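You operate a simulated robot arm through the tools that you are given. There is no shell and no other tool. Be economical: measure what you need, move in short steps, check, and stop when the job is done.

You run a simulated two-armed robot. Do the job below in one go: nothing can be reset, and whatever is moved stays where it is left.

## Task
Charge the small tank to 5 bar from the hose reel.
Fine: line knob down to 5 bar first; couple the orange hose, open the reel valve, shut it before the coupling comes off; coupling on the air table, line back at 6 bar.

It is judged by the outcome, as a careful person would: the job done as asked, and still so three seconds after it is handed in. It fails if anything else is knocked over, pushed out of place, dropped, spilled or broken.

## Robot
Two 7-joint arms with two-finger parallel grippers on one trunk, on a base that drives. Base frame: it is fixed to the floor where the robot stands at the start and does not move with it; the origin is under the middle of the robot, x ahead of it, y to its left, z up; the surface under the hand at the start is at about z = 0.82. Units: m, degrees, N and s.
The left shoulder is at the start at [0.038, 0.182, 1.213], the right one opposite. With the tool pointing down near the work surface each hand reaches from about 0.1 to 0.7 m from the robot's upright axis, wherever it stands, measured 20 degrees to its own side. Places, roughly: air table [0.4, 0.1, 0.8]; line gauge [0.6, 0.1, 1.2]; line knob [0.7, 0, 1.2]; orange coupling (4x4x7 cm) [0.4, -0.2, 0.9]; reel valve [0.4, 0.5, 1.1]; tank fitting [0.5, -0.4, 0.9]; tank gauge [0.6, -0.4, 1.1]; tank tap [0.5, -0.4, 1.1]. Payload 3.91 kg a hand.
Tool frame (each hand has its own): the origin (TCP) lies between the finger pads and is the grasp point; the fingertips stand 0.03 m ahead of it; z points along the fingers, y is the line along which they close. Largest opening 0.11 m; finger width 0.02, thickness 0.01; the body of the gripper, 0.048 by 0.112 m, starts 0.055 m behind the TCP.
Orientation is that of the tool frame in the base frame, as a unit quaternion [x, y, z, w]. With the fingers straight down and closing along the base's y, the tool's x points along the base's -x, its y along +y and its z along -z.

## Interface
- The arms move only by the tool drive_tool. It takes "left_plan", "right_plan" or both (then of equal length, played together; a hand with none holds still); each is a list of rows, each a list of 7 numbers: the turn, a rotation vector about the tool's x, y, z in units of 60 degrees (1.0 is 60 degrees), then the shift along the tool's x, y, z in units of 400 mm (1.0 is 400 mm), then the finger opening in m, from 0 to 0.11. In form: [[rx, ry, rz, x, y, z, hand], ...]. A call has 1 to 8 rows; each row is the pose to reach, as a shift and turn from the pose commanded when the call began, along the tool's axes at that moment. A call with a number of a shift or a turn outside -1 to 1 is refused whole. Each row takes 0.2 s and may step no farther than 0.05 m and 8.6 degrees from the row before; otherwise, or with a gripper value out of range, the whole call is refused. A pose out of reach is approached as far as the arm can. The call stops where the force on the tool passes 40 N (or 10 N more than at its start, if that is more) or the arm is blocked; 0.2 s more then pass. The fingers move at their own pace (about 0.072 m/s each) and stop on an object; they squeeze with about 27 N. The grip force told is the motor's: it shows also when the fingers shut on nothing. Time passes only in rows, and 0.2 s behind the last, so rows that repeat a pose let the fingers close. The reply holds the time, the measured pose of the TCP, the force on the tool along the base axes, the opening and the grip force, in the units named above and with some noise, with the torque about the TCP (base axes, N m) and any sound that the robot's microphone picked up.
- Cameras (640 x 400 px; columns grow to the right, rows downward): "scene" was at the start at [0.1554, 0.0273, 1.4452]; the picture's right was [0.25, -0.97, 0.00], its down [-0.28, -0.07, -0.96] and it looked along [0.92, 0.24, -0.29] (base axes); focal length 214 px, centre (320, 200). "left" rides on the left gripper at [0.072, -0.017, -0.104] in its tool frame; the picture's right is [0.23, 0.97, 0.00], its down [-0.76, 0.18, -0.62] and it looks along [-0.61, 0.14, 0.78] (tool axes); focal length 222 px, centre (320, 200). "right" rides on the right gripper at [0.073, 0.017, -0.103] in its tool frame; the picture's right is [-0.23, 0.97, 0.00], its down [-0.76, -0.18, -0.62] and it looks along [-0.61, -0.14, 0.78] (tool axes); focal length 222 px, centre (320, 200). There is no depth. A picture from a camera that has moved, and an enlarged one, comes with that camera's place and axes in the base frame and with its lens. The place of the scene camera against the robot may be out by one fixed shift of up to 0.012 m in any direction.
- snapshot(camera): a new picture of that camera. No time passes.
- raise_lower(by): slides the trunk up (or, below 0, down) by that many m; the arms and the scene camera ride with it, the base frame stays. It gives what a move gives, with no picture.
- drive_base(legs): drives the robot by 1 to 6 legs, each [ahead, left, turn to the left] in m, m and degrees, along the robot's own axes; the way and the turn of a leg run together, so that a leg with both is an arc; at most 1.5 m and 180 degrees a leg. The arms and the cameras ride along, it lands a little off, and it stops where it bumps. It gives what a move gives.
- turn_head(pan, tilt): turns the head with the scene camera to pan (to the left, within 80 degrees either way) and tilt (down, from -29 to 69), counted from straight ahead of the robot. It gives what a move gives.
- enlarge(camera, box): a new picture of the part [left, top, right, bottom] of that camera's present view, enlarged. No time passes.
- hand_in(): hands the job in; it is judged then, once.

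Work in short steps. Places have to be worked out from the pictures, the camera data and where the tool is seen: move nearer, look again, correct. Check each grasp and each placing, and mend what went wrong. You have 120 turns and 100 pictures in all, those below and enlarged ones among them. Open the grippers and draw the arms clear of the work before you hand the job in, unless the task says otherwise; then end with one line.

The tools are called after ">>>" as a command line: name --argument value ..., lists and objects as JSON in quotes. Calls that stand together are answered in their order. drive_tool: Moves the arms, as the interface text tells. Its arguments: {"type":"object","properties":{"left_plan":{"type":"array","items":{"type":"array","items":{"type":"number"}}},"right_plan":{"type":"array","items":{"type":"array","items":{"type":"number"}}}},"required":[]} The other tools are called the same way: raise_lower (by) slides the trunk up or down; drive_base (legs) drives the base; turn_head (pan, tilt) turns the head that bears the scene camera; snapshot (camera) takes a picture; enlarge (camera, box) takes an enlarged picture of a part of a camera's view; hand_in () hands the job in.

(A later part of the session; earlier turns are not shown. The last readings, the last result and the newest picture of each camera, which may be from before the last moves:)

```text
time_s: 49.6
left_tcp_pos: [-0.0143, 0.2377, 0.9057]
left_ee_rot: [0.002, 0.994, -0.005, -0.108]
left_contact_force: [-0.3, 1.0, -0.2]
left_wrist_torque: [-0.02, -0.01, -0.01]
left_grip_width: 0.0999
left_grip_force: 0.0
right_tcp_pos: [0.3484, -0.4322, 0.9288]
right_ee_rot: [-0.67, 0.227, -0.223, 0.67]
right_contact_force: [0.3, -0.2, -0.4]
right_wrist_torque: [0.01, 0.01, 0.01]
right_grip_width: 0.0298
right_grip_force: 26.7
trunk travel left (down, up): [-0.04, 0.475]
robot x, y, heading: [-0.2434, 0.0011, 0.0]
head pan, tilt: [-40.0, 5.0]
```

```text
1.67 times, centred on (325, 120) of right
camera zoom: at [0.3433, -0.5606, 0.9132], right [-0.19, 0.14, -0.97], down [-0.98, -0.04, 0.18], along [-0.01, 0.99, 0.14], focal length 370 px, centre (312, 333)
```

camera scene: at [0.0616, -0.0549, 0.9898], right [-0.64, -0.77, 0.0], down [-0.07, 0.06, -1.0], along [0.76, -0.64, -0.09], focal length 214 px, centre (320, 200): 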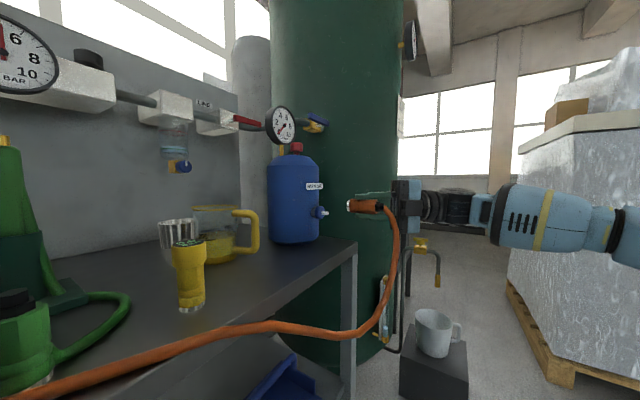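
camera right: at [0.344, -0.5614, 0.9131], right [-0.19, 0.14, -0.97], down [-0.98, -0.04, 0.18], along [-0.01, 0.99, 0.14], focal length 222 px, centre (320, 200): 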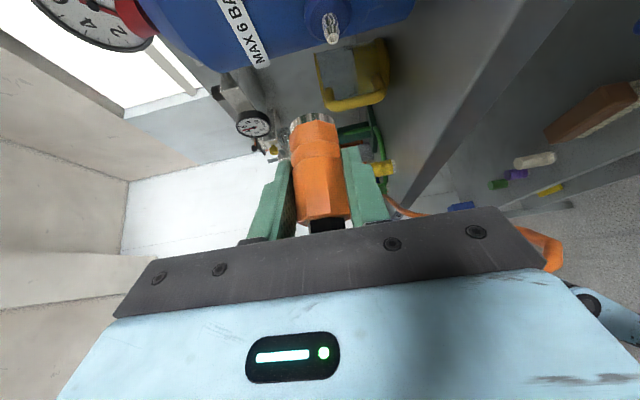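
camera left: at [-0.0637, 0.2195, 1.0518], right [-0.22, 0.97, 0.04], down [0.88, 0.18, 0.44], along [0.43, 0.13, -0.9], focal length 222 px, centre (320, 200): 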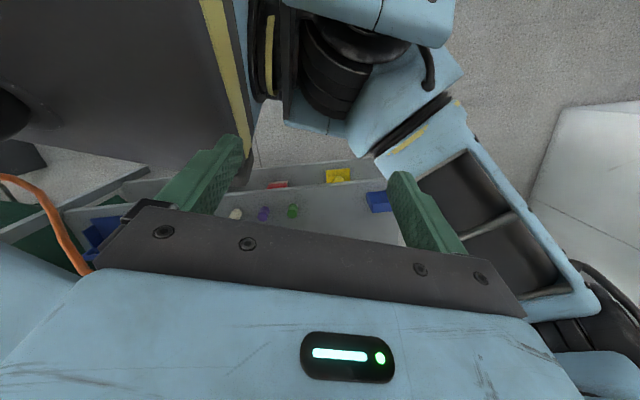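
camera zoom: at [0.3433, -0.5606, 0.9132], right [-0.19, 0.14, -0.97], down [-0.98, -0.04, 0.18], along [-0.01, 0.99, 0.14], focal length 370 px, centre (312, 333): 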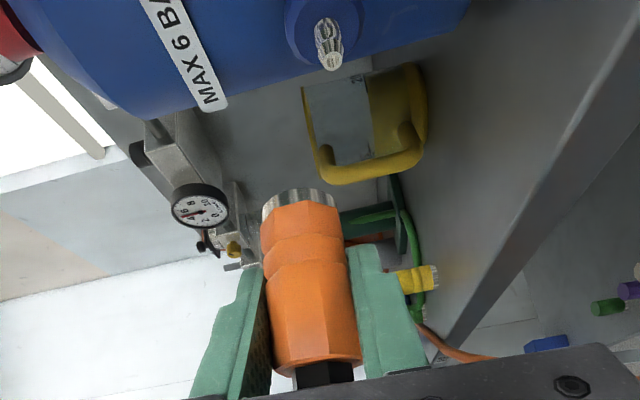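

Relative to the socket, the tip is 54 mm ahead, 22 mm lower, lateral about zero once I yaw the hand 2.8° clockwise. I lower the trunk 22 mm and apply the yaw.

>>> raise_lower --by -0.021

>>> drive_tool --right_plan '[[0, 0.047, 0, 0, 0, 0, 0.025], [0, 0.047, 0, 0.0, 0, 0, 0.025]]'

>>> enlarge --camera "scene" --box '[290, 150, 430, 230]'

>>> enlarge --camera "right" --box '[250, 0, 400, 240]'

```text
time_s: 50.3
left_tcp_pos: [-0.0155, 0.2378, 0.8835]
left_ee_rot: [0.001, 0.994, -0.006, -0.106]
left_contact_force: [-0.4, 0.8, -0.5]
left_wrist_torque: [-0.02, -0.04, 0.0]
left_grip_width: 0.1001
left_grip_force: 0.0
right_tcp_pos: [0.3504, -0.4349, 0.9127]
right_ee_rot: [0.67, -0.229, 0.221, -0.67]
right_contact_force: [-0.3, 0.2, -0.4]
right_wrist_torque: [-0.01, 0.0, -0.01]
right_grip_width: 0.0301
right_grip_force: 26.6
trunk travel left (down, up): [-0.019, 0.496]
robot x, y, heading: [-0.246, 0.0019, -0.2]
head pan, tilt: [-40.0, 5.0]
```

```text
time_s: 50.9
left_tcp_pos: [-0.014, 0.2363, 0.8848]
left_ee_rot: [0.002, 0.994, -0.006, -0.106]
left_contact_force: [-0.5, 0.6, -0.1]
left_wrist_torque: [0.01, 0.01, -0.01]
left_grip_width: 0.0999
left_grip_force: 0.1
right_tcp_pos: [0.3499, -0.4336, 0.9113]
right_ee_rot: [0.665, -0.246, 0.237, -0.664]
right_contact_force: [0.8, 0.5, -1.3]
right_wrist_torque: [-0.03, -0.02, -0.02]
right_grip_width: 0.03
right_grip_force: 26.7
trunk travel left (down, up): [-0.019, 0.496]
robot x, y, heading: [-0.2456, -0.0022, 0.1]
head pan, tilt: [-40.0, 5.0]
```

```text
4.57 times, centred on (360, 190) of scene
camera zoom: at [0.0659, -0.0549, 0.9733], right [-0.64, -0.77, 0.0], down [-0.07, 0.06, -1.0], along [0.76, -0.64, -0.09], focal length 980 px, centre (137, 246)
```

zoom: 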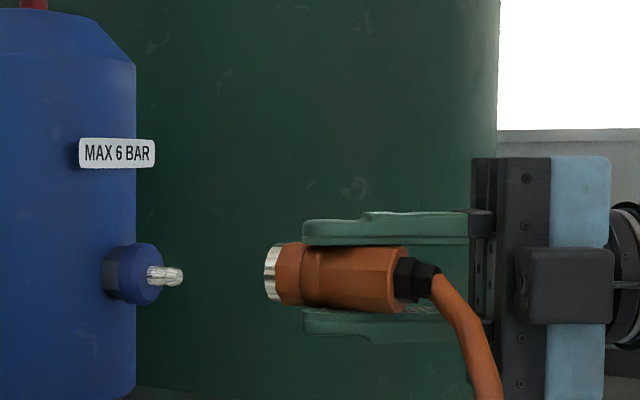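

```text
1.67 times, centred on (325, 120) of right
camera zoom: at [0.3385, -0.5611, 0.896], right [-0.18, 0.15, -0.97], down [-0.98, 0.01, 0.19], along [0.04, 0.99, 0.14], focal length 370 px, centre (312, 333)
```

zoom: 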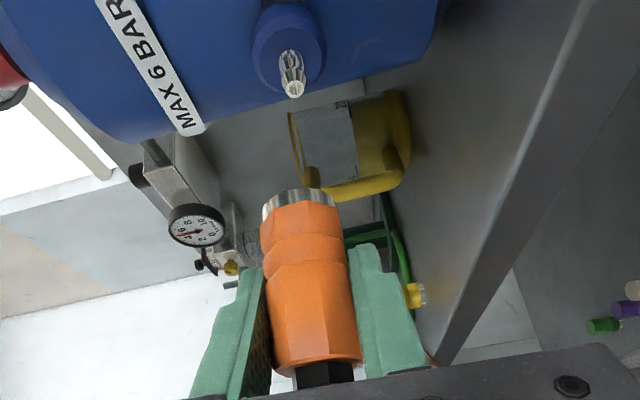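

Now lateral is spot on, 5 mm too high, 52 mm to go. I lower the trunk 5 mm and advance 35 mm along the socket axis, then recheck.

>>> raise_lower --by -0.005

>>> drive_tool --right_plan '[[0, 0, 0, 0.017, 0, 0.0245, 0.025], [0, 0, 0, 0.034, 0, 0.049, 0.025], [0, 0, 0, 0.05, 0, 0.0717, 0.025]]'

>>> enlarge --camera "scene" --box '[290, 150, 430, 230]'

>>> enlarge --camera "right" --box '[250, 0, 400, 240]'

```text
time_s: 51.4
left_tcp_pos: [-0.0202, 0.236, 0.8817]
left_ee_rot: [0.001, 0.995, -0.006, -0.103]
left_contact_force: [0.1, -0.1, -0.1]
left_wrist_torque: [0.01, 0.03, 0.02]
left_grip_width: 0.0999
left_grip_force: 0.1
right_tcp_pos: [0.3464, -0.4339, 0.9106]
right_ee_rot: [-0.664, 0.244, -0.239, 0.666]
right_contact_force: [-0.3, 0.6, -0.4]
right_wrist_torque: [-0.04, 0.02, 0.0]
right_grip_width: 0.0301
right_grip_force: 27.1
trunk travel left (down, up): [-0.014, 0.501]
robot x, y, heading: [-0.243, 0.0005, 0.3]
head pan, tilt: [-40.0, 5.0]
```

```text
time_s: 52.2
left_tcp_pos: [-0.0204, 0.2366, 0.8812]
left_ee_rot: [0.002, 0.995, -0.005, -0.101]
left_contact_force: [-0.1, -0.1, -0.1]
left_wrist_torque: [0.0, 0.03, 0.0]
left_grip_width: 0.1
left_grip_force: 0.0
right_tcp_pos: [0.3791, -0.4251, 0.9116]
right_ee_rot: [-0.664, 0.244, -0.238, 0.666]
right_contact_force: [0.4, 0.1, 0.0]
right_wrist_torque: [0.0, 0.03, 0.04]
right_grip_width: 0.03
right_grip_force: 26.7
trunk travel left (down, up): [-0.014, 0.501]
robot x, y, heading: [-0.2446, -0.0008, 0.2]
head pan, tilt: [-40.0, 5.0]
```

```text
4.57 times, centred on (360, 190) of scene
camera zoom: at [0.061, -0.055, 0.9719], right [-0.64, -0.77, 0.0], down [-0.06, 0.06, -1.0], along [0.76, -0.64, -0.08], focal length 980 px, centre (137, 246)
```

zoom: 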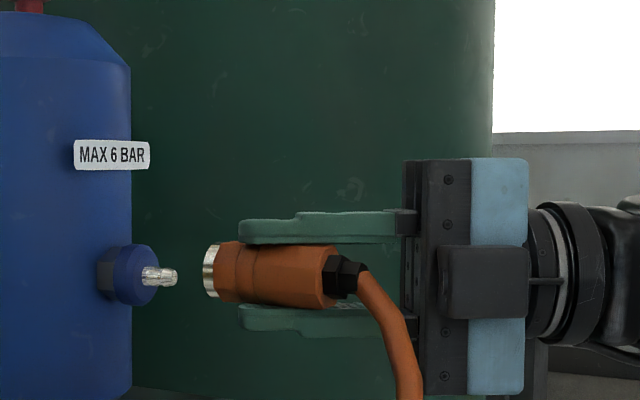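

```text
1.67 times, centred on (325, 120) of right
camera zoom: at [0.3678, -0.5524, 0.8949], right [-0.18, 0.15, -0.97], down [-0.98, 0.01, 0.18], along [0.04, 0.99, 0.15], focal length 370 px, centre (312, 333)
```

zoom: 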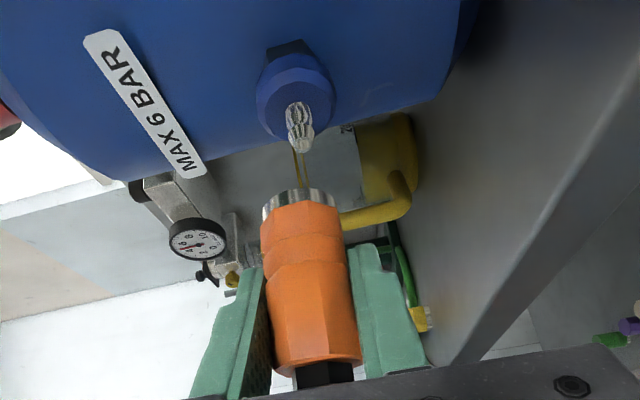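

21 mm to go, lateral within 1 mm, 4 mm too high. I lower by 4 mm with the arm and advance 10 mm, then check.

>>> drive_tool --right_plan '[[0, 0, 0, 0, 0.01, 0, 0.025], [0, 0, 0, 0.0145, 0.01, 0.0205, 0.025]]'

>>> enlarge --camera "scene" --box '[290, 150, 430, 230]'

>>> enlarge --camera "right" --box '[250, 0, 400, 240]'

```text
time_s: 52.8
left_tcp_pos: [-0.0209, 0.2365, 0.8819]
left_ee_rot: [0.002, 0.995, -0.006, -0.101]
left_contact_force: [0.5, -0.1, 0.1]
left_wrist_torque: [-0.01, 0.01, -0.02]
left_grip_width: 0.1002
left_grip_force: 0.1
right_tcp_pos: [0.3863, -0.4228, 0.9092]
right_ee_rot: [-0.664, 0.246, -0.237, 0.665]
right_contact_force: [-0.6, 0.2, -0.9]
right_wrist_torque: [-0.05, -0.02, -0.02]
right_grip_width: 0.0301
right_grip_force: 26.8
right hand out of reach, approached as far as the arm can: row 1
trunk travel left (down, up): [-0.014, 0.501]
robot x, y, heading: [-0.2407, -0.0017, 0.1]
head pan, tilt: [-40.0, 5.0]
```

```text
4.57 times, centred on (360, 190) of scene
camera zoom: at [0.0608, -0.055, 0.9719], right [-0.64, -0.77, 0.0], down [-0.06, 0.06, -1.0], along [0.76, -0.64, -0.08], focal length 980 px, centre (137, 246)
```

zoom: 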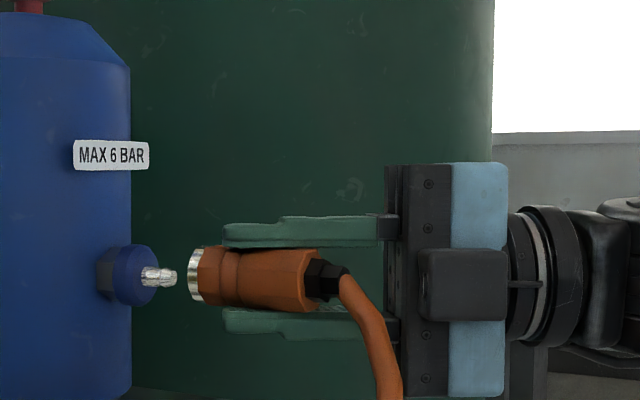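

```text
1.67 times, centred on (325, 120) of right
camera zoom: at [0.3763, -0.5502, 0.8926], right [-0.18, 0.15, -0.97], down [-0.98, 0.01, 0.19], along [0.04, 0.99, 0.15], focal length 370 px, centre (312, 333)
```

zoom: 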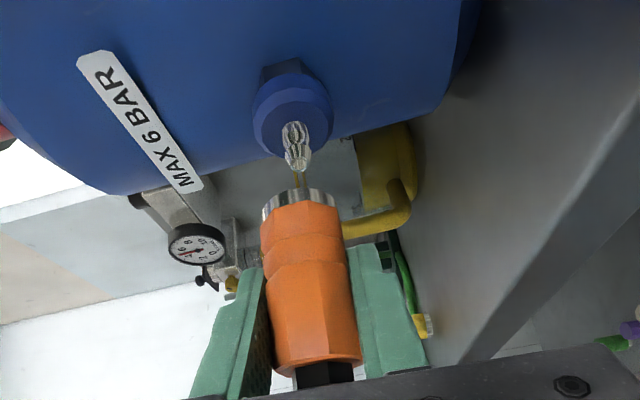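

Aligned within about 2 mm. I trim 2 mm to the right and push along the axis until it seats, the force limit guarding the move.

>>> drive_tool --right_plan '[[0, 0, 0, 0.004, 0, -0.003, 0.025], [0, 0, 0, 0.018, 0, 0.0175, 0.025], [0, 0, 0, 0.0255, 0, 0.028, 0.025], [0, 0, 0, 0.033, 0, 0.038, 0.025], [0, 0, 0, 0.04, 0, 0.0485, 0.025], [0, 0, 0, 0.047, 0, 0.059, 0.025], [0, 0, 0, 0.054, 0, 0.069, 0.025]]'

>>> enlarge --camera "scene" --box '[290, 150, 430, 230]'

>>> enlarge --camera "right" --box '[250, 0, 400, 240]'

```text
time_s: 54.4
left_tcp_pos: [-0.021, 0.2362, 0.8806]
left_ee_rot: [0.001, 0.995, -0.005, -0.102]
left_contact_force: [0.9, -1.1, 0.4]
left_wrist_torque: [-0.02, -0.02, 0.02]
left_grip_width: 0.1
left_grip_force: 0.0
right_tcp_pos: [0.4208, -0.4178, 0.9077]
right_ee_rot: [-0.664, 0.246, -0.237, 0.665]
right_contact_force: [-15.1, -2.3, -7.7]
right_wrist_torque: [-0.12, 0.26, 0.14]
right_grip_width: 0.0303
right_grip_force: 26.9
right hand out of reach, approached as far as the arm can: row 2, 4, 5, 6, 7
trunk travel left (down, up): [-0.014, 0.501]
robot x, y, heading: [-0.2451, 0.0015, 0.0]
head pan, tilt: [-40.0, 5.0]
```

```text
4.57 times, centred on (360, 190) of scene
camera zoom: at [0.0603, -0.0559, 0.972], right [-0.64, -0.77, 0.0], down [-0.06, 0.06, -1.0], along [0.76, -0.64, -0.08], focal length 980 px, centre (137, 246)
```

zoom: 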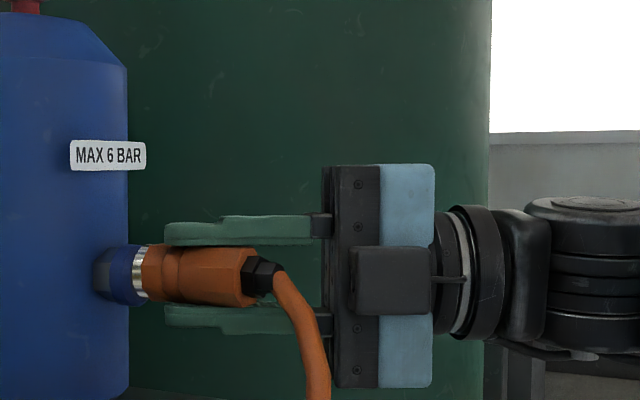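

```text
1.67 times, centred on (325, 120) of right
camera zoom: at [0.4097, -0.5437, 0.8919], right [-0.19, 0.15, -0.97], down [-0.98, 0.01, 0.19], along [0.04, 0.99, 0.15], focal length 370 px, centre (312, 333)
```

zoom: 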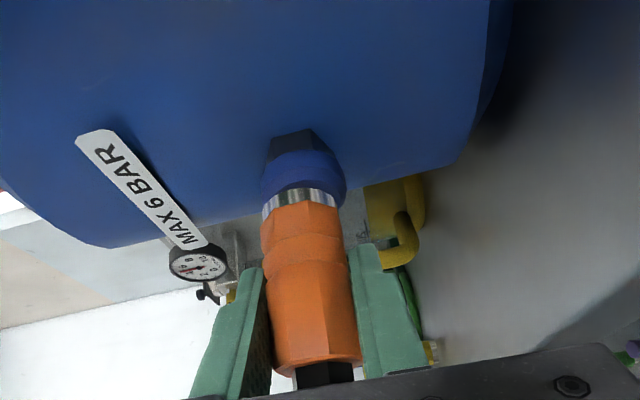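

The coupling has slid over the nipple to the collar with 15 N. I push a bit further to seat it firmly and listen for a click.

>>> drive_tool --right_plan '[[0, 0, 0, 0.0075, 0, 0.01, 0.025], [0, 0, 0, 0.015, 0, 0.02, 0.025], [0, 0, 0, 0.022, 0, 0.03, 0.025]]'

>>> enlarge --camera "scene" --box '[250, 90, 430, 230]'

```text
time_s: 55.2
left_tcp_pos: [-0.0204, 0.2354, 0.8806]
left_ee_rot: [0.0, 0.995, -0.006, -0.102]
left_contact_force: [0.3, -0.8, 0.4]
left_wrist_torque: [-0.03, 0.02, -0.01]
left_grip_width: 0.1002
left_grip_force: 0.1
right_tcp_pos: [0.4372, -0.4129, 0.9082]
right_ee_rot: [-0.664, 0.247, -0.237, 0.665]
right_contact_force: [-22.0, -4.3, -16.5]
right_wrist_torque: [-0.05, 0.37, 0.3]
right_grip_width: 0.0306
right_grip_force: 27.4
trunk travel left (down, up): [-0.014, 0.501]
robot x, y, heading: [-0.245, 0.0048, 0.0]
head pan, tilt: [-40.0, 5.0]
```

```text
2.86 times, centred on (340, 160) of scene
camera zoom: at [0.0609, -0.0566, 0.9718], right [-0.64, -0.77, -0.01], down [-0.06, 0.06, -1.0], along [0.76, -0.64, -0.08], focal length 613 px, centre (263, 314)
```

zoom: 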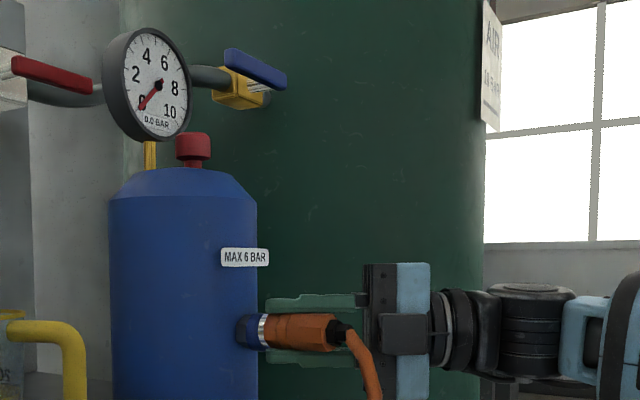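

The tank hasn't moved, the coupling sits on the collar and the fingers slid a little along it. I open the fingers slightly (they sit above and below the coupling) to see whether it holds by itself.

>>> drive_tool --right_plan '[[0, 0, 0, 0, 0, 0, 0.036], [0, 0, 0, 0, 0, 0, 0.045], [0, 0, 0, 0, 0, 0, 0.05]]'

>>> enlarge --camera "scene" --box '[290, 150, 430, 230]'

```text
time_s: 56.0
left_tcp_pos: [-0.0203, 0.2356, 0.8825]
left_ee_rot: [0.001, 0.995, -0.005, -0.103]
left_contact_force: [0.2, 0.0, -0.5]
left_wrist_torque: [-0.01, 0.0, 0.0]
left_grip_width: 0.0998
left_grip_force: 0.2
right_tcp_pos: [0.4378, -0.4125, 0.9091]
right_ee_rot: [-0.664, 0.245, -0.236, 0.666]
right_contact_force: [0.5, 0.5, -0.1]
right_wrist_torque: [0.01, -0.03, 0.0]
right_grip_width: 0.0501
right_grip_force: 0.1
trunk travel left (down, up): [-0.014, 0.501]
robot x, y, heading: [-0.2448, -0.0016, 0.2]
head pan, tilt: [-40.0, 5.0]
```

```text
4.57 times, centred on (360, 190) of scene
camera zoom: at [0.0613, -0.0566, 0.9717], right [-0.64, -0.77, -0.01], down [-0.06, 0.06, -1.0], along [0.76, -0.64, -0.08], focal length 980 px, centre (137, 246)
```

zoom: 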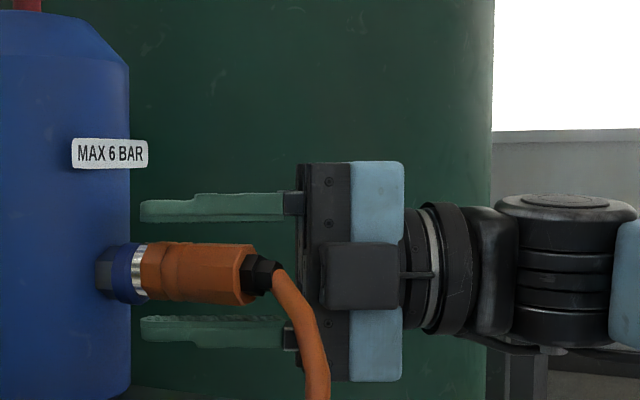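

It holds on its own: latched. I withdraw the right hand straight back along its fingers.

>>> drive_tool --right_plan '[[0, 0, 0, 0, 0, -0.06, 0.058], [0, 0, 0, 0, 0, -0.14, 0.058], [0, 0, 0, 0, 0, -0.24, 0.058], [0, 0, 0, 0, 0, -0.34, 0.058], [0, 0, 0, 0.0, 0, -0.42, 0.058]]'

>>> snapshot --camera "scene"

```text
time_s: 57.2
left_tcp_pos: [-0.0191, 0.2351, 0.8802]
left_ee_rot: [0.001, 0.995, -0.004, -0.103]
left_contact_force: [-1.0, 1.2, 0.6]
left_wrist_torque: [0.01, -0.01, -0.03]
left_grip_width: 0.1
left_grip_force: 0.1
right_tcp_pos: [0.3284, -0.5433, 0.9081]
right_ee_rot: [-0.663, 0.244, -0.239, 0.666]
right_contact_force: [0.3, -0.1, -0.8]
right_wrist_torque: [-0.01, 0.0, 0.01]
right_grip_width: 0.0579
right_grip_force: 0.0
trunk travel left (down, up): [-0.014, 0.501]
robot x, y, heading: [-0.2437, 0.0015, 0.5]
head pan, tilt: [-40.0, 5.0]
```

```text
26 pictures are left
camera scene: at [0.0612, -0.0568, 0.9717], right [-0.64, -0.77, -0.01], down [-0.06, 0.06, -1.0], along [0.76, -0.64, -0.08], focal length 214 px, centre (320, 200)
```

scene: 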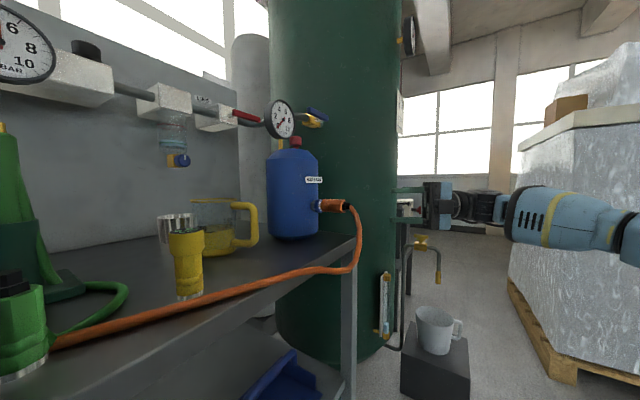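

Coupling hangs on the tank by itself. Now the reel valve: I raise the trunk 0.25 m and look at the reel group from about its own height.

>>> raise_lower --by 0.25

>>> turn_head --pan 45 --tilt 5

>>> snapshot --camera "scene"

```text
time_s: 59.8
left_tcp_pos: [-0.015, 0.2364, 1.131]
left_ee_rot: [0.003, 0.994, -0.006, -0.108]
left_contact_force: [0.4, 0.1, -0.3]
left_wrist_torque: [0.0, 0.02, 0.02]
left_grip_width: 0.1001
left_grip_force: 0.0
right_tcp_pos: [0.3341, -0.5407, 1.1552]
right_ee_rot: [-0.665, 0.246, -0.237, 0.665]
right_contact_force: [-0.2, -0.3, -0.4]
right_wrist_torque: [0.0, 0.01, 0.04]
right_grip_width: 0.0582
right_grip_force: 0.1
trunk travel left (down, up): [-0.264, 0.251]
robot x, y, heading: [-0.2392, 0.0013, -0.2]
head pan, tilt: [-40.0, 5.0]
```

```text
time_s: 61.4
left_tcp_pos: [-0.0149, 0.2359, 1.1295]
left_ee_rot: [0.002, 0.994, -0.006, -0.107]
left_contact_force: [-0.4, -0.6, 0.1]
left_wrist_torque: [0.0, 0.01, 0.01]
left_grip_width: 0.0998
left_grip_force: 0.0
right_tcp_pos: [0.3344, -0.5409, 1.1548]
right_ee_rot: [0.665, -0.246, 0.238, -0.664]
right_contact_force: [1.0, -0.1, -0.1]
right_wrist_torque: [0.03, 0.03, -0.03]
right_grip_width: 0.0581
right_grip_force: 0.0
trunk travel left (down, up): [-0.264, 0.251]
robot x, y, heading: [-0.2468, 0.0016, -0.2]
head pan, tilt: [45.0, 5.0]
```

```text
25 pictures are left
camera scene: at [-0.0283, 0.0689, 1.2413], right [0.71, -0.71, 0.0], down [-0.06, -0.06, -1.0], along [0.7, 0.7, -0.09], focal length 214 px, centre (320, 200)
```

scene: 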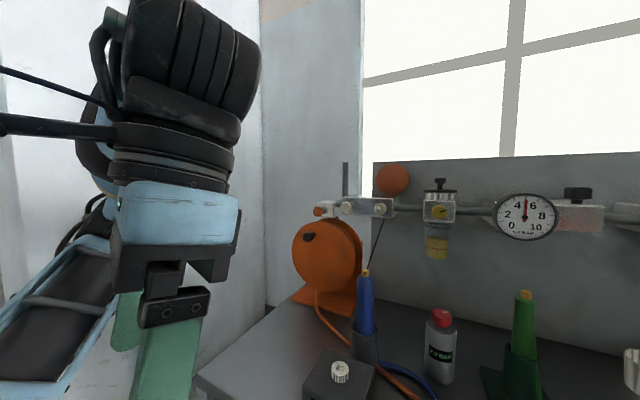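

>>> enlarge --camera "scene" --box '[280, 150, 410, 310]'

```text
2.50 times, centred on (345, 230) of scene
camera zoom: at [-0.0283, 0.0689, 1.2413], right [0.71, -0.71, 0.0], down [-0.06, -0.06, -1.0], along [0.7, 0.7, -0.09], focal length 536 px, centre (258, 125)
```

zoom: 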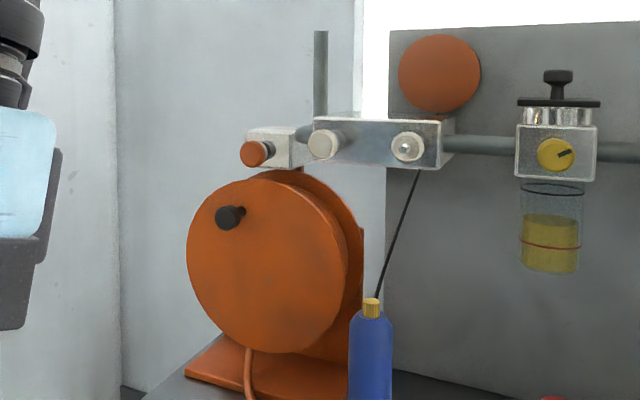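

The orange knob on the small box triangulates to about (0.443, 0.550, 1.144): the reel valve. I retract the right hand so the base can then move left and square up to the bench.

>>> drive_tool --right_plan '[[0, 0, 0, -0.09, 0, -0.068, 0.058], [0, 0, 0, -0.18, 0, -0.136, 0.058], [0, 0, 0, -0.27, 0, -0.204, 0.058], [0, 0, 0, -0.36, 0, -0.272, 0.058], [0, 0, 0, -0.45, 0, -0.34, 0.058], [0, 0, 0, -0.5, 0, -0.378, 0.058]]'

```text
time_s: 62.8
left_tcp_pos: [-0.0152, 0.237, 1.1302]
left_ee_rot: [0.003, 0.994, -0.006, -0.106]
left_contact_force: [-0.2, 0.0, 0.5]
left_wrist_torque: [0.0, 0.02, -0.02]
left_grip_width: 0.1
left_grip_force: 0.2
right_tcp_pos: [0.0848, -0.5288, 1.1585]
right_ee_rot: [-0.664, 0.246, -0.237, 0.665]
right_contact_force: [0.8, 0.0, -0.2]
right_wrist_torque: [0.0, 0.01, 0.04]
right_grip_width: 0.0578
right_grip_force: 0.0
trunk travel left (down, up): [-0.264, 0.251]
robot x, y, heading: [-0.2443, 0.001, 0.0]
head pan, tilt: [45.0, 5.0]
```

Now I move the base left and forward slightly and turn it 17° to face the bench squarely.

>>> drive_base --legs '[[0.07, 0.1, 0], [0, 0, 17]]'

```text
time_s: 65.3
left_tcp_pos: [-0.0236, 0.3934, 1.1283]
left_ee_rot: [-0.145, 0.984, -0.022, -0.105]
left_contact_force: [-0.7, -0.6, 0.5]
left_wrist_torque: [-0.01, -0.01, -0.02]
left_grip_width: 0.1
left_grip_force: 0.1
right_tcp_pos: [0.2929, -0.3124, 1.1583]
right_ee_rot: [0.693, -0.145, 0.138, -0.692]
right_contact_force: [0.1, 0.2, -0.5]
right_wrist_torque: [0.01, -0.04, 0.02]
right_grip_width: 0.058
right_grip_force: 0.1
trunk travel left (down, up): [-0.264, 0.251]
robot x, y, heading: [-0.1747, 0.1006, 16.9]
head pan, tilt: [45.0, 5.0]
```

Base is in place (heading 16.9°). I swing the left hand up towards level in two halves while moving it forward; first half now.

>>> drive_tool --left_plan '[[0, -0.106, 0, -0.04, 0.002, -0.031, 0.1], [0, -0.2125, 0, -0.081, 0.004, -0.0625, 0.1], [0, -0.319, 0, -0.122, 0.006, -0.094, 0.1], [0, -0.425, 0, -0.1625, 0.0075, -0.125, 0.1], [0, -0.531, 0, -0.203, 0.009, -0.156, 0.1], [0, -0.6375, 0, -0.244, 0.011, -0.1875, 0.1], [0, -0.744, 0, -0.284, 0.013, -0.219, 0.1], [0, -0.85, 0, -0.325, 0.015, -0.25, 0.1]]'

```text
time_s: 67.1
left_tcp_pos: [0.1184, 0.4439, 1.1979]
left_ee_rot: [-0.141, 0.933, 0.042, 0.328]
left_contact_force: [0.5, -0.1, 0.5]
left_wrist_torque: [0.01, 0.02, -0.01]
left_grip_width: 0.1001
left_grip_force: 0.1
left hand out of reach, approached as far as the arm can: row 1, 2, 3, 4, 5, 6
right_tcp_pos: [0.2944, -0.3122, 1.1577]
right_ee_rot: [0.694, -0.145, 0.137, -0.692]
right_contact_force: [0.4, 0.2, 0.5]
right_wrist_torque: [-0.01, 0.01, 0.01]
right_grip_width: 0.0578
right_grip_force: 0.1
trunk travel left (down, up): [-0.264, 0.251]
robot x, y, heading: [-0.1723, 0.0999, 16.9]
head pan, tilt: [45.0, 5.0]
```

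Second half of the swing, ending about 14 cm in front of the orange knob.

>>> drive_tool --left_plan '[[0, -0.106, 0, -0.043, 0.0015, 0.0475, 0.1], [0, -0.2125, 0, -0.086, 0.003, 0.095, 0.1], [0, -0.319, 0, -0.129, 0.0045, 0.1425, 0.1], [0, -0.425, 0, -0.1715, 0.006, 0.19, 0.09], [0, -0.531, 0, -0.214, 0.0075, 0.2375, 0.08], [0, -0.6375, 0, -0.257, 0.009, 0.285, 0.07], [0, -0.744, 0, -0.3, 0.01, 0.3325, 0.07], [0, -0.85, 0, -0.343, 0.012, 0.38, 0.07]]'

>>> snapshot --camera "left"

```text
time_s: 68.9
left_tcp_pos: [0.3102, 0.5064, 1.1677]
left_ee_rot: [-0.108, 0.7, 0.099, 0.699]
left_contact_force: [-0.1, 0.9, -0.6]
left_wrist_torque: [0.0, 0.01, 0.01]
left_grip_width: 0.0701
left_grip_force: 0.1
right_tcp_pos: [0.294, -0.3123, 1.1577]
right_ee_rot: [0.694, -0.146, 0.137, -0.692]
right_contact_force: [0.3, -0.7, -0.4]
right_wrist_torque: [0.0, 0.0, 0.01]
right_grip_width: 0.0578
right_grip_force: 0.1
trunk travel left (down, up): [-0.264, 0.251]
robot x, y, heading: [-0.1784, 0.1003, 16.9]
head pan, tilt: [45.0, 5.0]
```

```text
23 pictures are left
camera left: at [0.2149, 0.4592, 1.0949], right [-0.28, 0.93, -0.24], down [-0.65, 0.0, 0.76], along [0.71, 0.37, 0.6], focal length 222 px, centre (320, 200)
```

left: 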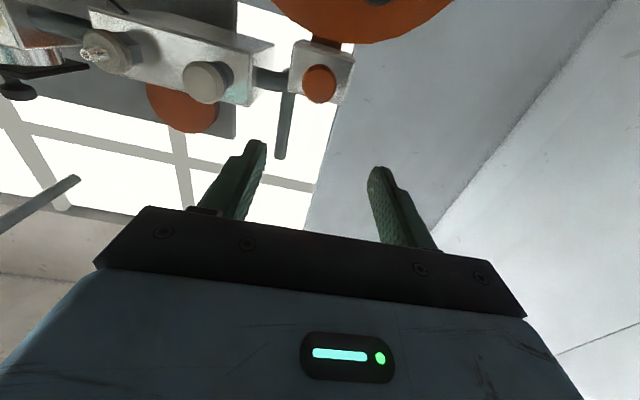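

The orange knob is at about (0.430, 0.537, 1.14). I enlarge it to see whether it turns or is pushed.

>>> enlarge --camera "left" --box '[250, 20, 390, 120]'

```text
4.00 times, centred on (320, 70) of left
camera zoom: at [0.2149, 0.4592, 1.0949], right [-0.28, 0.93, -0.24], down [-0.65, 0.0, 0.76], along [0.71, 0.37, 0.6], focal length 888 px, centre (320, 720)
```

zoom: 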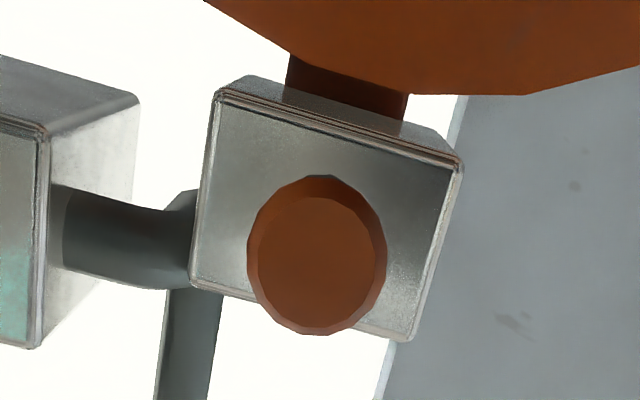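

It is a plain round orange knob on a stem with no mark. I align with it and approach to about 4 cm.

>>> drive_tool --left_plan '[[0, 0, 0, 0.035, -0.006, 0.05, 0.07], [0, 0, 0, 0.07, -0.013, 0.1, 0.07], [0, 0, 0, 0.07, -0.013, 0.15, 0.07]]'

>>> snapshot --camera "left"

```text
time_s: 69.7
left_tcp_pos: [0.3683, 0.5176, 1.1373]
left_ee_rot: [-0.106, 0.701, 0.098, 0.699]
left_contact_force: [-0.5, 0.2, 0.6]
left_wrist_torque: [0.0, 0.0, 0.0]
left_grip_width: 0.0698
left_grip_force: 0.0
right_tcp_pos: [0.2941, -0.3123, 1.1588]
right_ee_rot: [0.693, -0.146, 0.138, -0.692]
right_contact_force: [-0.5, 0.2, 1.1]
right_wrist_torque: [-0.02, -0.02, 0.01]
right_grip_width: 0.0582
right_grip_force: 0.1
trunk travel left (down, up): [-0.264, 0.251]
robot x, y, heading: [-0.1761, 0.1028, 17.0]
head pan, tilt: [45.0, 5.0]
```

```text
21 pictures are left
camera left: at [0.2727, 0.4696, 1.0663], right [-0.28, 0.93, -0.24], down [-0.65, 0.0, 0.76], along [0.71, 0.37, 0.6], focal length 222 px, centre (320, 200)
```

left: 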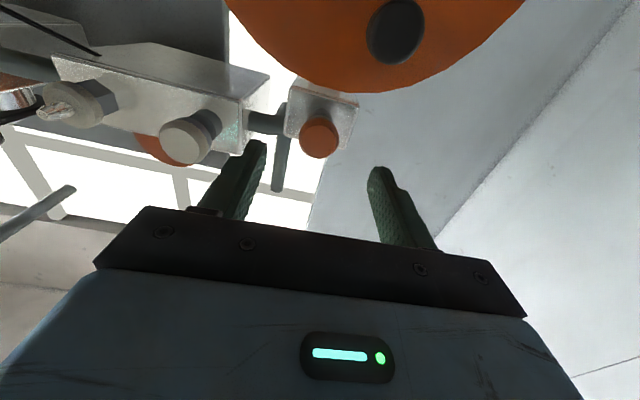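

Lateral and height match within 2 mm; the face is 73 mm ahead. I advance 55 mm and close on the knob.

>>> drive_tool --left_plan '[[0, 0, 0, 0, -0.004, 0.05, 0.07], [0, 0, 0, 0, -0.004, 0.1, 0.07], [0, 0, 0, 0, -0.004, 0.137, 0.07], [0, 0, 0, 0, -0.004, 0.137, 0.045], [0, 0, 0, 0, -0.004, 0.137, 0.025], [0, 0, 0, 0, -0.004, 0.137, 0.02]]'

>>> snapshot --camera "left"

```text
time_s: 71.1
left_tcp_pos: [0.4217, 0.5325, 1.138]
left_ee_rot: [-0.107, 0.701, 0.099, 0.698]
left_contact_force: [-1.4, 1.7, -0.3]
left_wrist_torque: [-0.01, -0.02, 0.85]
left_grip_width: 0.0329
left_grip_force: 44.7
right_tcp_pos: [0.2939, -0.3123, 1.1583]
right_ee_rot: [0.693, -0.146, 0.137, -0.692]
right_contact_force: [0.0, 0.0, -0.7]
right_wrist_torque: [-0.02, -0.02, -0.02]
right_grip_width: 0.0577
right_grip_force: 0.1
trunk travel left (down, up): [-0.264, 0.251]
robot x, y, heading: [-0.174, 0.0992, 17.1]
head pan, tilt: [45.0, 5.0]
```

```text
20 pictures are left
camera left: at [0.3271, 0.4848, 1.0657], right [-0.28, 0.93, -0.24], down [-0.65, 0.0, 0.76], along [0.71, 0.37, 0.6], focal length 222 px, centre (320, 200)
```

left: 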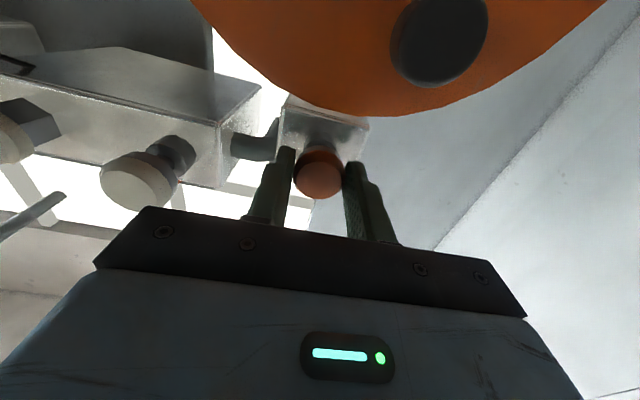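

I hold the knob (33 mm). I try a gentle pull of 8 mm first and read the force.

>>> drive_tool --left_plan '[[0, 0, 0, 0, 0, -0.01, 0.02], [0, 0, 0, 0, 0, -0.02, 0.02]]'

```text
time_s: 71.7
left_tcp_pos: [0.4153, 0.5303, 1.1367]
left_ee_rot: [-0.109, 0.701, 0.099, 0.698]
left_contact_force: [-1.2, 3.8, -3.0]
left_wrist_torque: [0.18, -0.24, 0.88]
left_grip_width: 0.0327
left_grip_force: 45.4
right_tcp_pos: [0.2941, -0.3112, 1.1581]
right_ee_rot: [0.694, -0.146, 0.137, -0.692]
right_contact_force: [-0.6, -0.9, -0.2]
right_wrist_torque: [-0.01, -0.01, 0.0]
right_grip_width: 0.0583
right_grip_force: 0.1
trunk travel left (down, up): [-0.264, 0.251]
robot x, y, heading: [-0.177, 0.0979, 17.0]
head pan, tilt: [45.0, 5.0]
```

It follows with almost no force, so it appears to slide outwards. I pull another 8 mm and look.

>>> drive_tool --left_plan '[[0, 0, 0, 0, 0, -0.01, 0.02], [0, 0, 0, 0, 0, -0.02, 0.02]]'

>>> snapshot --camera "left"

```text
time_s: 72.3
left_tcp_pos: [0.4068, 0.5279, 1.1379]
left_ee_rot: [-0.108, 0.701, 0.099, 0.698]
left_contact_force: [4.2, 6.8, -0.9]
left_wrist_torque: [0.05, 0.05, 0.88]
left_grip_width: 0.0331
left_grip_force: 45.2
right_tcp_pos: [0.2938, -0.3113, 1.1585]
right_ee_rot: [0.694, -0.146, 0.137, -0.692]
right_contact_force: [0.2, -0.7, 0.2]
right_wrist_torque: [0.02, 0.02, 0.01]
right_grip_width: 0.058
right_grip_force: 0.0
trunk travel left (down, up): [-0.264, 0.251]
robot x, y, heading: [-0.1742, 0.1005, 16.9]
head pan, tilt: [45.0, 5.0]
```

```text
19 pictures are left
camera left: at [0.3115, 0.4797, 1.0658], right [-0.28, 0.93, -0.24], down [-0.65, 0.0, 0.76], along [0.71, 0.37, 0.6], focal length 222 px, centre (320, 200)
```

left: 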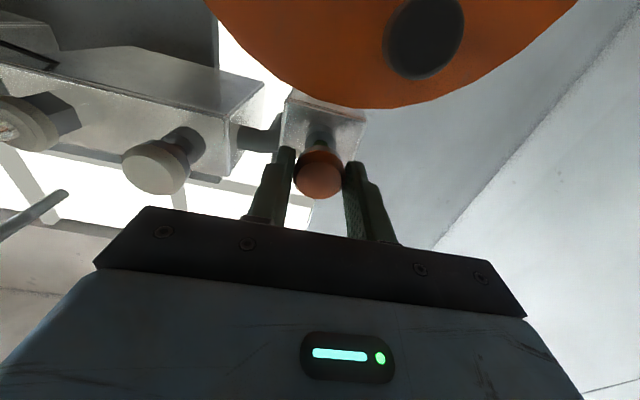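

The knob moves out on its stem: a pull valve. I look at the tank gauge to see whether it is filling.

>>> turn_head --pan -50 --tilt 10

>>> snapshot --camera "scene"

```text
time_s: 74.0
left_tcp_pos: [0.4058, 0.5287, 1.1388]
left_ee_rot: [-0.108, 0.701, 0.099, 0.698]
left_contact_force: [3.9, 9.6, -1.2]
left_wrist_torque: [0.01, 0.04, 0.94]
left_grip_width: 0.0332
left_grip_force: 44.8
right_tcp_pos: [0.2939, -0.3115, 1.1586]
right_ee_rot: [0.694, -0.145, 0.138, -0.692]
right_contact_force: [-0.4, -0.6, 0.1]
right_wrist_torque: [-0.02, 0.0, -0.01]
right_grip_width: 0.0582
right_grip_force: 0.1
trunk travel left (down, up): [-0.264, 0.251]
robot x, y, heading: [-0.1717, 0.0961, 17.1]
head pan, tilt: [-50.0, 10.0]
```

```text
18 pictures are left
camera scene: at [0.0488, 0.0992, 1.2331], right [-0.55, -0.84, 0.0], down [-0.15, 0.09, -0.98], along [0.83, -0.54, -0.17], focal length 214 px, centre (320, 200)
```

scene: 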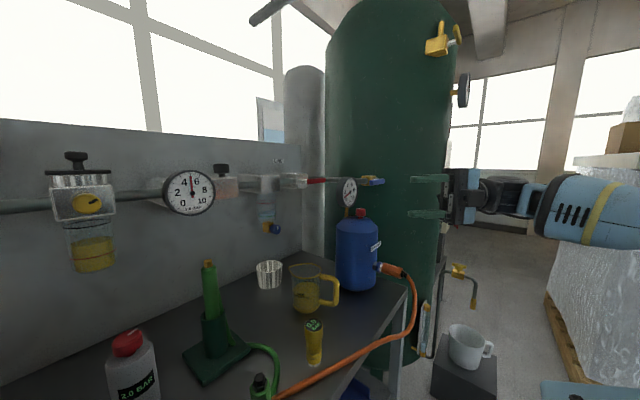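

Head view is clear of the arm. I enlarge both gauges in one frame.

>>> enlarge --camera "scene" --box '[325, 170, 375, 225]'

```text
7.27 times, centred on (350, 198) of scene
camera zoom: at [0.0488, 0.0992, 1.2331], right [-0.55, -0.84, 0.0], down [-0.15, 0.09, -0.98], along [0.83, -0.54, -0.17], focal length 1560 px, centre (102, 218)
```

zoom: 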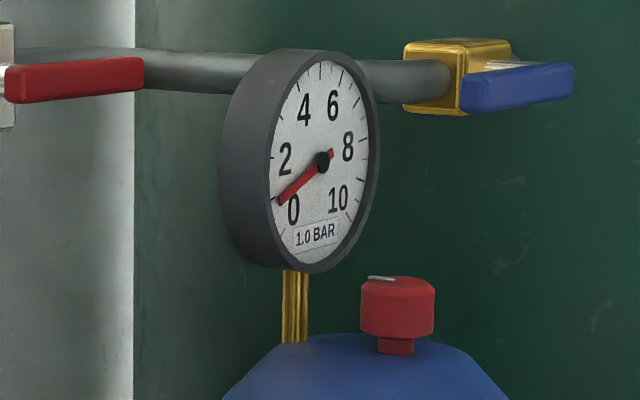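

The tank is filling (1.0 bar). I hold and let time pass.

>>> drive_tool --left_plan '[[0, 0, 0, 0, 0, 0, 0.02], [0, 0, 0, 0, 0, 0, 0.02], [0, 0, 0, 0, 0, 0, 0.02], [0, 0, 0, 0, 0, 0, 0.02], [0, 0, 0, 0, 0, 0, 0.02], [0, 0, 0, 0, 0, 0, 0.02], [0, 0, 0, 0, 0, 0, 0.02], [0, 0, 0, 0, 0, 0, 0.02]]'

>>> drive_tool --left_plan '[[0, 0, 0, 0, 0, 0, 0.02], [0, 0, 0, 0, 0, 0, 0.02], [0, 0, 0, 0, 0, 0, 0.02], [0, 0, 0, 0, 0, 0, 0.02], [0, 0, 0, 0, 0, 0, 0.02], [0, 0, 0, 0, 0, 0, 0.02], [0, 0, 0, 0, 0, 0, 0.02], [0, 0, 0, 0, 0, 0, 0.02]]'

>>> drive_tool --left_plan '[[0, 0, 0, 0, 0, 0, 0.02], [0, 0, 0, 0, 0, 0, 0.02], [0, 0, 0, 0, 0, 0, 0.02], [0, 0, 0, 0, 0, 0, 0.02], [0, 0, 0, 0, 0, 0, 0.02], [0, 0, 0, 0, 0, 0, 0.02], [0, 0, 0, 0, 0, 0, 0.02], [0, 0, 0, 0, 0, 0, 0.02]]'

>>> enlarge --camera "scene" --box '[325, 170, 375, 225]'

```text
time_s: 75.8
left_tcp_pos: [0.4062, 0.5282, 1.1388]
left_ee_rot: [-0.108, 0.701, 0.098, 0.698]
left_contact_force: [3.6, 9.8, -0.9]
left_wrist_torque: [-0.07, 0.05, 0.94]
left_grip_width: 0.033
left_grip_force: 44.9
right_tcp_pos: [0.2937, -0.3119, 1.1595]
right_ee_rot: [0.694, -0.146, 0.137, -0.691]
right_contact_force: [-0.1, -1.0, -0.2]
right_wrist_torque: [0.0, 0.0, -0.01]
right_grip_width: 0.0581
right_grip_force: 0.1
trunk travel left (down, up): [-0.264, 0.251]
robot x, y, heading: [-0.1708, 0.1003, 17.1]
head pan, tilt: [-50.0, 10.0]
```

```text
time_s: 77.6
left_tcp_pos: [0.406, 0.5279, 1.1381]
left_ee_rot: [-0.108, 0.701, 0.099, 0.698]
left_contact_force: [4.6, 9.5, -1.2]
left_wrist_torque: [-0.05, 0.02, 0.93]
left_grip_width: 0.033
left_grip_force: 45.1
right_tcp_pos: [0.2947, -0.3105, 1.1584]
right_ee_rot: [0.694, -0.145, 0.137, -0.692]
right_contact_force: [-0.3, 0.3, 0.2]
right_wrist_torque: [0.02, 0.0, 0.0]
right_grip_width: 0.058
right_grip_force: 0.0
trunk travel left (down, up): [-0.264, 0.251]
robot x, y, heading: [-0.176, 0.1031, 17.1]
head pan, tilt: [-50.0, 10.0]
```

```text
time_s: 79.4
left_tcp_pos: [0.4053, 0.5287, 1.1382]
left_ee_rot: [-0.108, 0.701, 0.098, 0.698]
left_contact_force: [4.2, 8.9, -0.7]
left_wrist_torque: [-0.05, 0.05, 0.91]
left_grip_width: 0.0328
left_grip_force: 44.9
right_tcp_pos: [0.2946, -0.3106, 1.1598]
right_ee_rot: [0.694, -0.145, 0.138, -0.692]
right_contact_force: [0.4, -0.4, 0.6]
right_wrist_torque: [-0.02, -0.03, -0.03]
right_grip_width: 0.0582
right_grip_force: 0.0
trunk travel left (down, up): [-0.264, 0.251]
robot x, y, heading: [-0.1759, 0.105, 17.0]
head pan, tilt: [-50.0, 10.0]
```

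```text
7.27 times, centred on (350, 198) of scene
camera zoom: at [0.0486, 0.0992, 1.2331], right [-0.55, -0.84, 0.0], down [-0.15, 0.09, -0.98], along [0.82, -0.54, -0.17], focal length 1560 px, centre (102, 218)
```

zoom: 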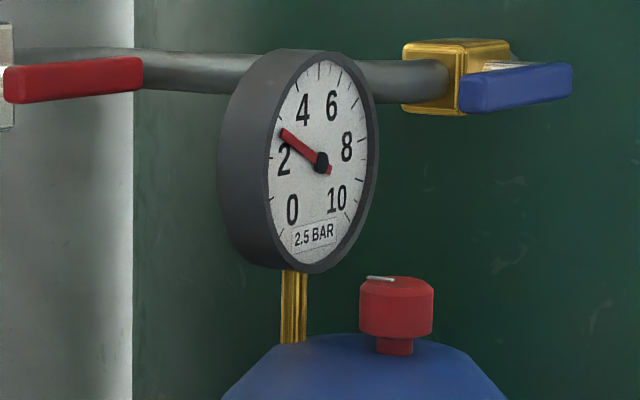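

2.5 bar, rising about 0.28 bar/s. I keep holding for about 11 s more.

>>> drive_tool --left_plan '[[0, 0, 0, 0, 0, 0, 0.02], [0, 0, 0, 0, 0, 0, 0.02], [0, 0, 0, 0, 0, 0, 0.02], [0, 0, 0, 0, 0, 0, 0.02], [0, 0, 0, 0, 0, 0, 0.02], [0, 0, 0, 0, 0, 0, 0.02], [0, 0, 0, 0, 0, 0, 0.02], [0, 0, 0, 0, 0, 0, 0.02]]'

>>> drive_tool --left_plan '[[0, 0, 0, 0, 0, 0, 0.02], [0, 0, 0, 0, 0, 0, 0.02], [0, 0, 0, 0, 0, 0, 0.02], [0, 0, 0, 0, 0, 0, 0.02], [0, 0, 0, 0, 0, 0, 0.02], [0, 0, 0, 0, 0, 0, 0.02], [0, 0, 0, 0, 0, 0, 0.02], [0, 0, 0, 0, 0, 0, 0.02]]'

>>> drive_tool --left_plan '[[0, 0, 0, 0, 0, 0, 0.02], [0, 0, 0, 0, 0, 0, 0.02], [0, 0, 0, 0, 0, 0, 0.02], [0, 0, 0, 0, 0, 0, 0.02], [0, 0, 0, 0, 0, 0, 0.02], [0, 0, 0, 0, 0, 0, 0.02], [0, 0, 0, 0, 0, 0, 0.02], [0, 0, 0, 0, 0, 0, 0.02]]'

>>> drive_tool --left_plan '[[0, 0, 0, 0, 0, 0, 0.02], [0, 0, 0, 0, 0, 0, 0.02], [0, 0, 0, 0, 0, 0, 0.02], [0, 0, 0, 0, 0, 0, 0.02], [0, 0, 0, 0, 0, 0, 0.02], [0, 0, 0, 0, 0, 0, 0.02], [0, 0, 0, 0, 0, 0, 0.02], [0, 0, 0, 0, 0, 0, 0.02]]'

>>> drive_tool --left_plan '[[0, 0, 0, 0, 0, 0, 0.02], [0, 0, 0, 0, 0, 0, 0.02], [0, 0, 0, 0, 0, 0, 0.02], [0, 0, 0, 0, 0, 0, 0.02], [0, 0, 0, 0, 0, 0, 0.02], [0, 0, 0, 0, 0, 0, 0.02], [0, 0, 0, 0, 0, 0, 0.02], [0, 0, 0, 0, 0, 0, 0.02]]'

>>> drive_tool --left_plan '[[0, 0, 0, 0, 0, 0, 0.02], [0, 0, 0, 0, 0, 0, 0.02], [0, 0, 0, 0, 0, 0, 0.02], [0, 0, 0, 0, 0, 0, 0.02], [0, 0, 0, 0, 0, 0, 0.02], [0, 0, 0, 0, 0, 0, 0.02], [0, 0, 0, 0, 0, 0, 0.02], [0, 0, 0, 0, 0, 0, 0.02]]'

>>> enlarge --camera "scene" --box '[325, 170, 375, 225]'

```text
time_s: 81.2
left_tcp_pos: [0.4057, 0.5282, 1.1383]
left_ee_rot: [-0.108, 0.701, 0.098, 0.698]
left_contact_force: [3.3, 8.8, -1.2]
left_wrist_torque: [-0.04, 0.01, 0.94]
left_grip_width: 0.0333
left_grip_force: 44.7
right_tcp_pos: [0.2939, -0.3111, 1.158]
right_ee_rot: [0.694, -0.146, 0.138, -0.692]
right_contact_force: [0.0, 0.2, 0.5]
right_wrist_torque: [-0.02, 0.01, 0.04]
right_grip_width: 0.0581
right_grip_force: 0.0
trunk travel left (down, up): [-0.264, 0.251]
robot x, y, heading: [-0.1814, 0.101, 16.9]
head pan, tilt: [-50.0, 10.0]
```

```text
time_s: 83.0
left_tcp_pos: [0.4053, 0.5288, 1.1389]
left_ee_rot: [-0.108, 0.701, 0.099, 0.698]
left_contact_force: [1.9, 8.2, -1.0]
left_wrist_torque: [-0.05, 0.04, 0.92]
left_grip_width: 0.0331
left_grip_force: 45.5
right_tcp_pos: [0.294, -0.3112, 1.1586]
right_ee_rot: [0.694, -0.146, 0.137, -0.692]
right_contact_force: [0.8, -0.3, -0.3]
right_wrist_torque: [-0.01, 0.01, -0.01]
right_grip_width: 0.0582
right_grip_force: 0.1
trunk travel left (down, up): [-0.264, 0.251]
robot x, y, heading: [-0.1753, 0.0974, 16.8]
head pan, tilt: [-50.0, 10.0]
```

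```text
time_s: 84.8
left_tcp_pos: [0.4054, 0.529, 1.1381]
left_ee_rot: [-0.108, 0.701, 0.098, 0.698]
left_contact_force: [2.6, 9.0, -2.0]
left_wrist_torque: [-0.05, 0.06, 0.92]
left_grip_width: 0.0328
left_grip_force: 45.4
right_tcp_pos: [0.2944, -0.3112, 1.1573]
right_ee_rot: [0.694, -0.145, 0.138, -0.692]
right_contact_force: [0.5, 0.2, -0.5]
right_wrist_torque: [-0.01, 0.03, -0.01]
right_grip_width: 0.0578
right_grip_force: 0.0
trunk travel left (down, up): [-0.264, 0.251]
robot x, y, heading: [-0.174, 0.0999, 16.7]
head pan, tilt: [-50.0, 10.0]
```

```text
time_s: 86.6
left_tcp_pos: [0.4064, 0.5287, 1.138]
left_ee_rot: [-0.107, 0.701, 0.098, 0.698]
left_contact_force: [1.7, 7.9, -2.6]
left_wrist_torque: [-0.05, 0.1, 0.9]
left_grip_width: 0.033
left_grip_force: 45.2
right_tcp_pos: [0.2941, -0.3099, 1.1595]
right_ee_rot: [0.694, -0.146, 0.138, -0.692]
right_contact_force: [-0.3, 0.5, -0.6]
right_wrist_torque: [-0.01, -0.01, 0.01]
right_grip_width: 0.0581
right_grip_force: 0.0
trunk travel left (down, up): [-0.264, 0.251]
robot x, y, heading: [-0.1735, 0.095, 16.8]
head pan, tilt: [-50.0, 10.0]
```

```text
time_s: 88.4
left_tcp_pos: [0.4068, 0.5285, 1.1375]
left_ee_rot: [-0.108, 0.701, 0.098, 0.698]
left_contact_force: [0.9, 8.6, -2.7]
left_wrist_torque: [-0.05, 0.06, 0.91]
left_grip_width: 0.0328
left_grip_force: 45.5
right_tcp_pos: [0.2947, -0.3111, 1.1589]
right_ee_rot: [0.694, -0.145, 0.137, -0.692]
right_contact_force: [-0.4, 1.5, -0.6]
right_wrist_torque: [0.02, 0.0, -0.01]
right_grip_width: 0.0578
right_grip_force: 0.0
trunk travel left (down, up): [-0.264, 0.251]
robot x, y, heading: [-0.1768, 0.0998, 17.0]
head pan, tilt: [-50.0, 10.0]
```

```text
time_s: 90.2
left_tcp_pos: [0.4065, 0.528, 1.1382]
left_ee_rot: [-0.108, 0.701, 0.098, 0.698]
left_contact_force: [0.4, 7.3, -1.8]
left_wrist_torque: [-0.07, 0.01, 0.92]
left_grip_width: 0.0329
left_grip_force: 45.2
right_tcp_pos: [0.2947, -0.3117, 1.1587]
right_ee_rot: [0.694, -0.145, 0.138, -0.692]
right_contact_force: [0.1, 1.1, -0.7]
right_wrist_torque: [-0.01, 0.0, 0.04]
right_grip_width: 0.058
right_grip_force: 0.1
trunk travel left (down, up): [-0.264, 0.251]
robot x, y, heading: [-0.1753, 0.1009, 16.8]
head pan, tilt: [-50.0, 10.0]
```

```text
7.27 times, centred on (350, 198) of scene
camera zoom: at [0.0484, 0.0991, 1.2331], right [-0.55, -0.84, 0.0], down [-0.15, 0.09, -0.98], along [0.82, -0.54, -0.17], focal length 1560 px, centre (102, 218)
```

zoom: 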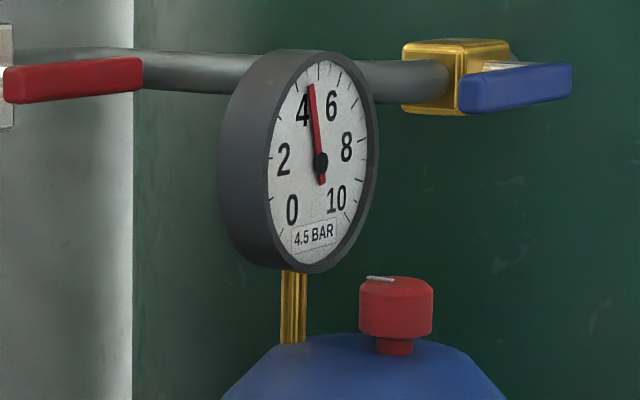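

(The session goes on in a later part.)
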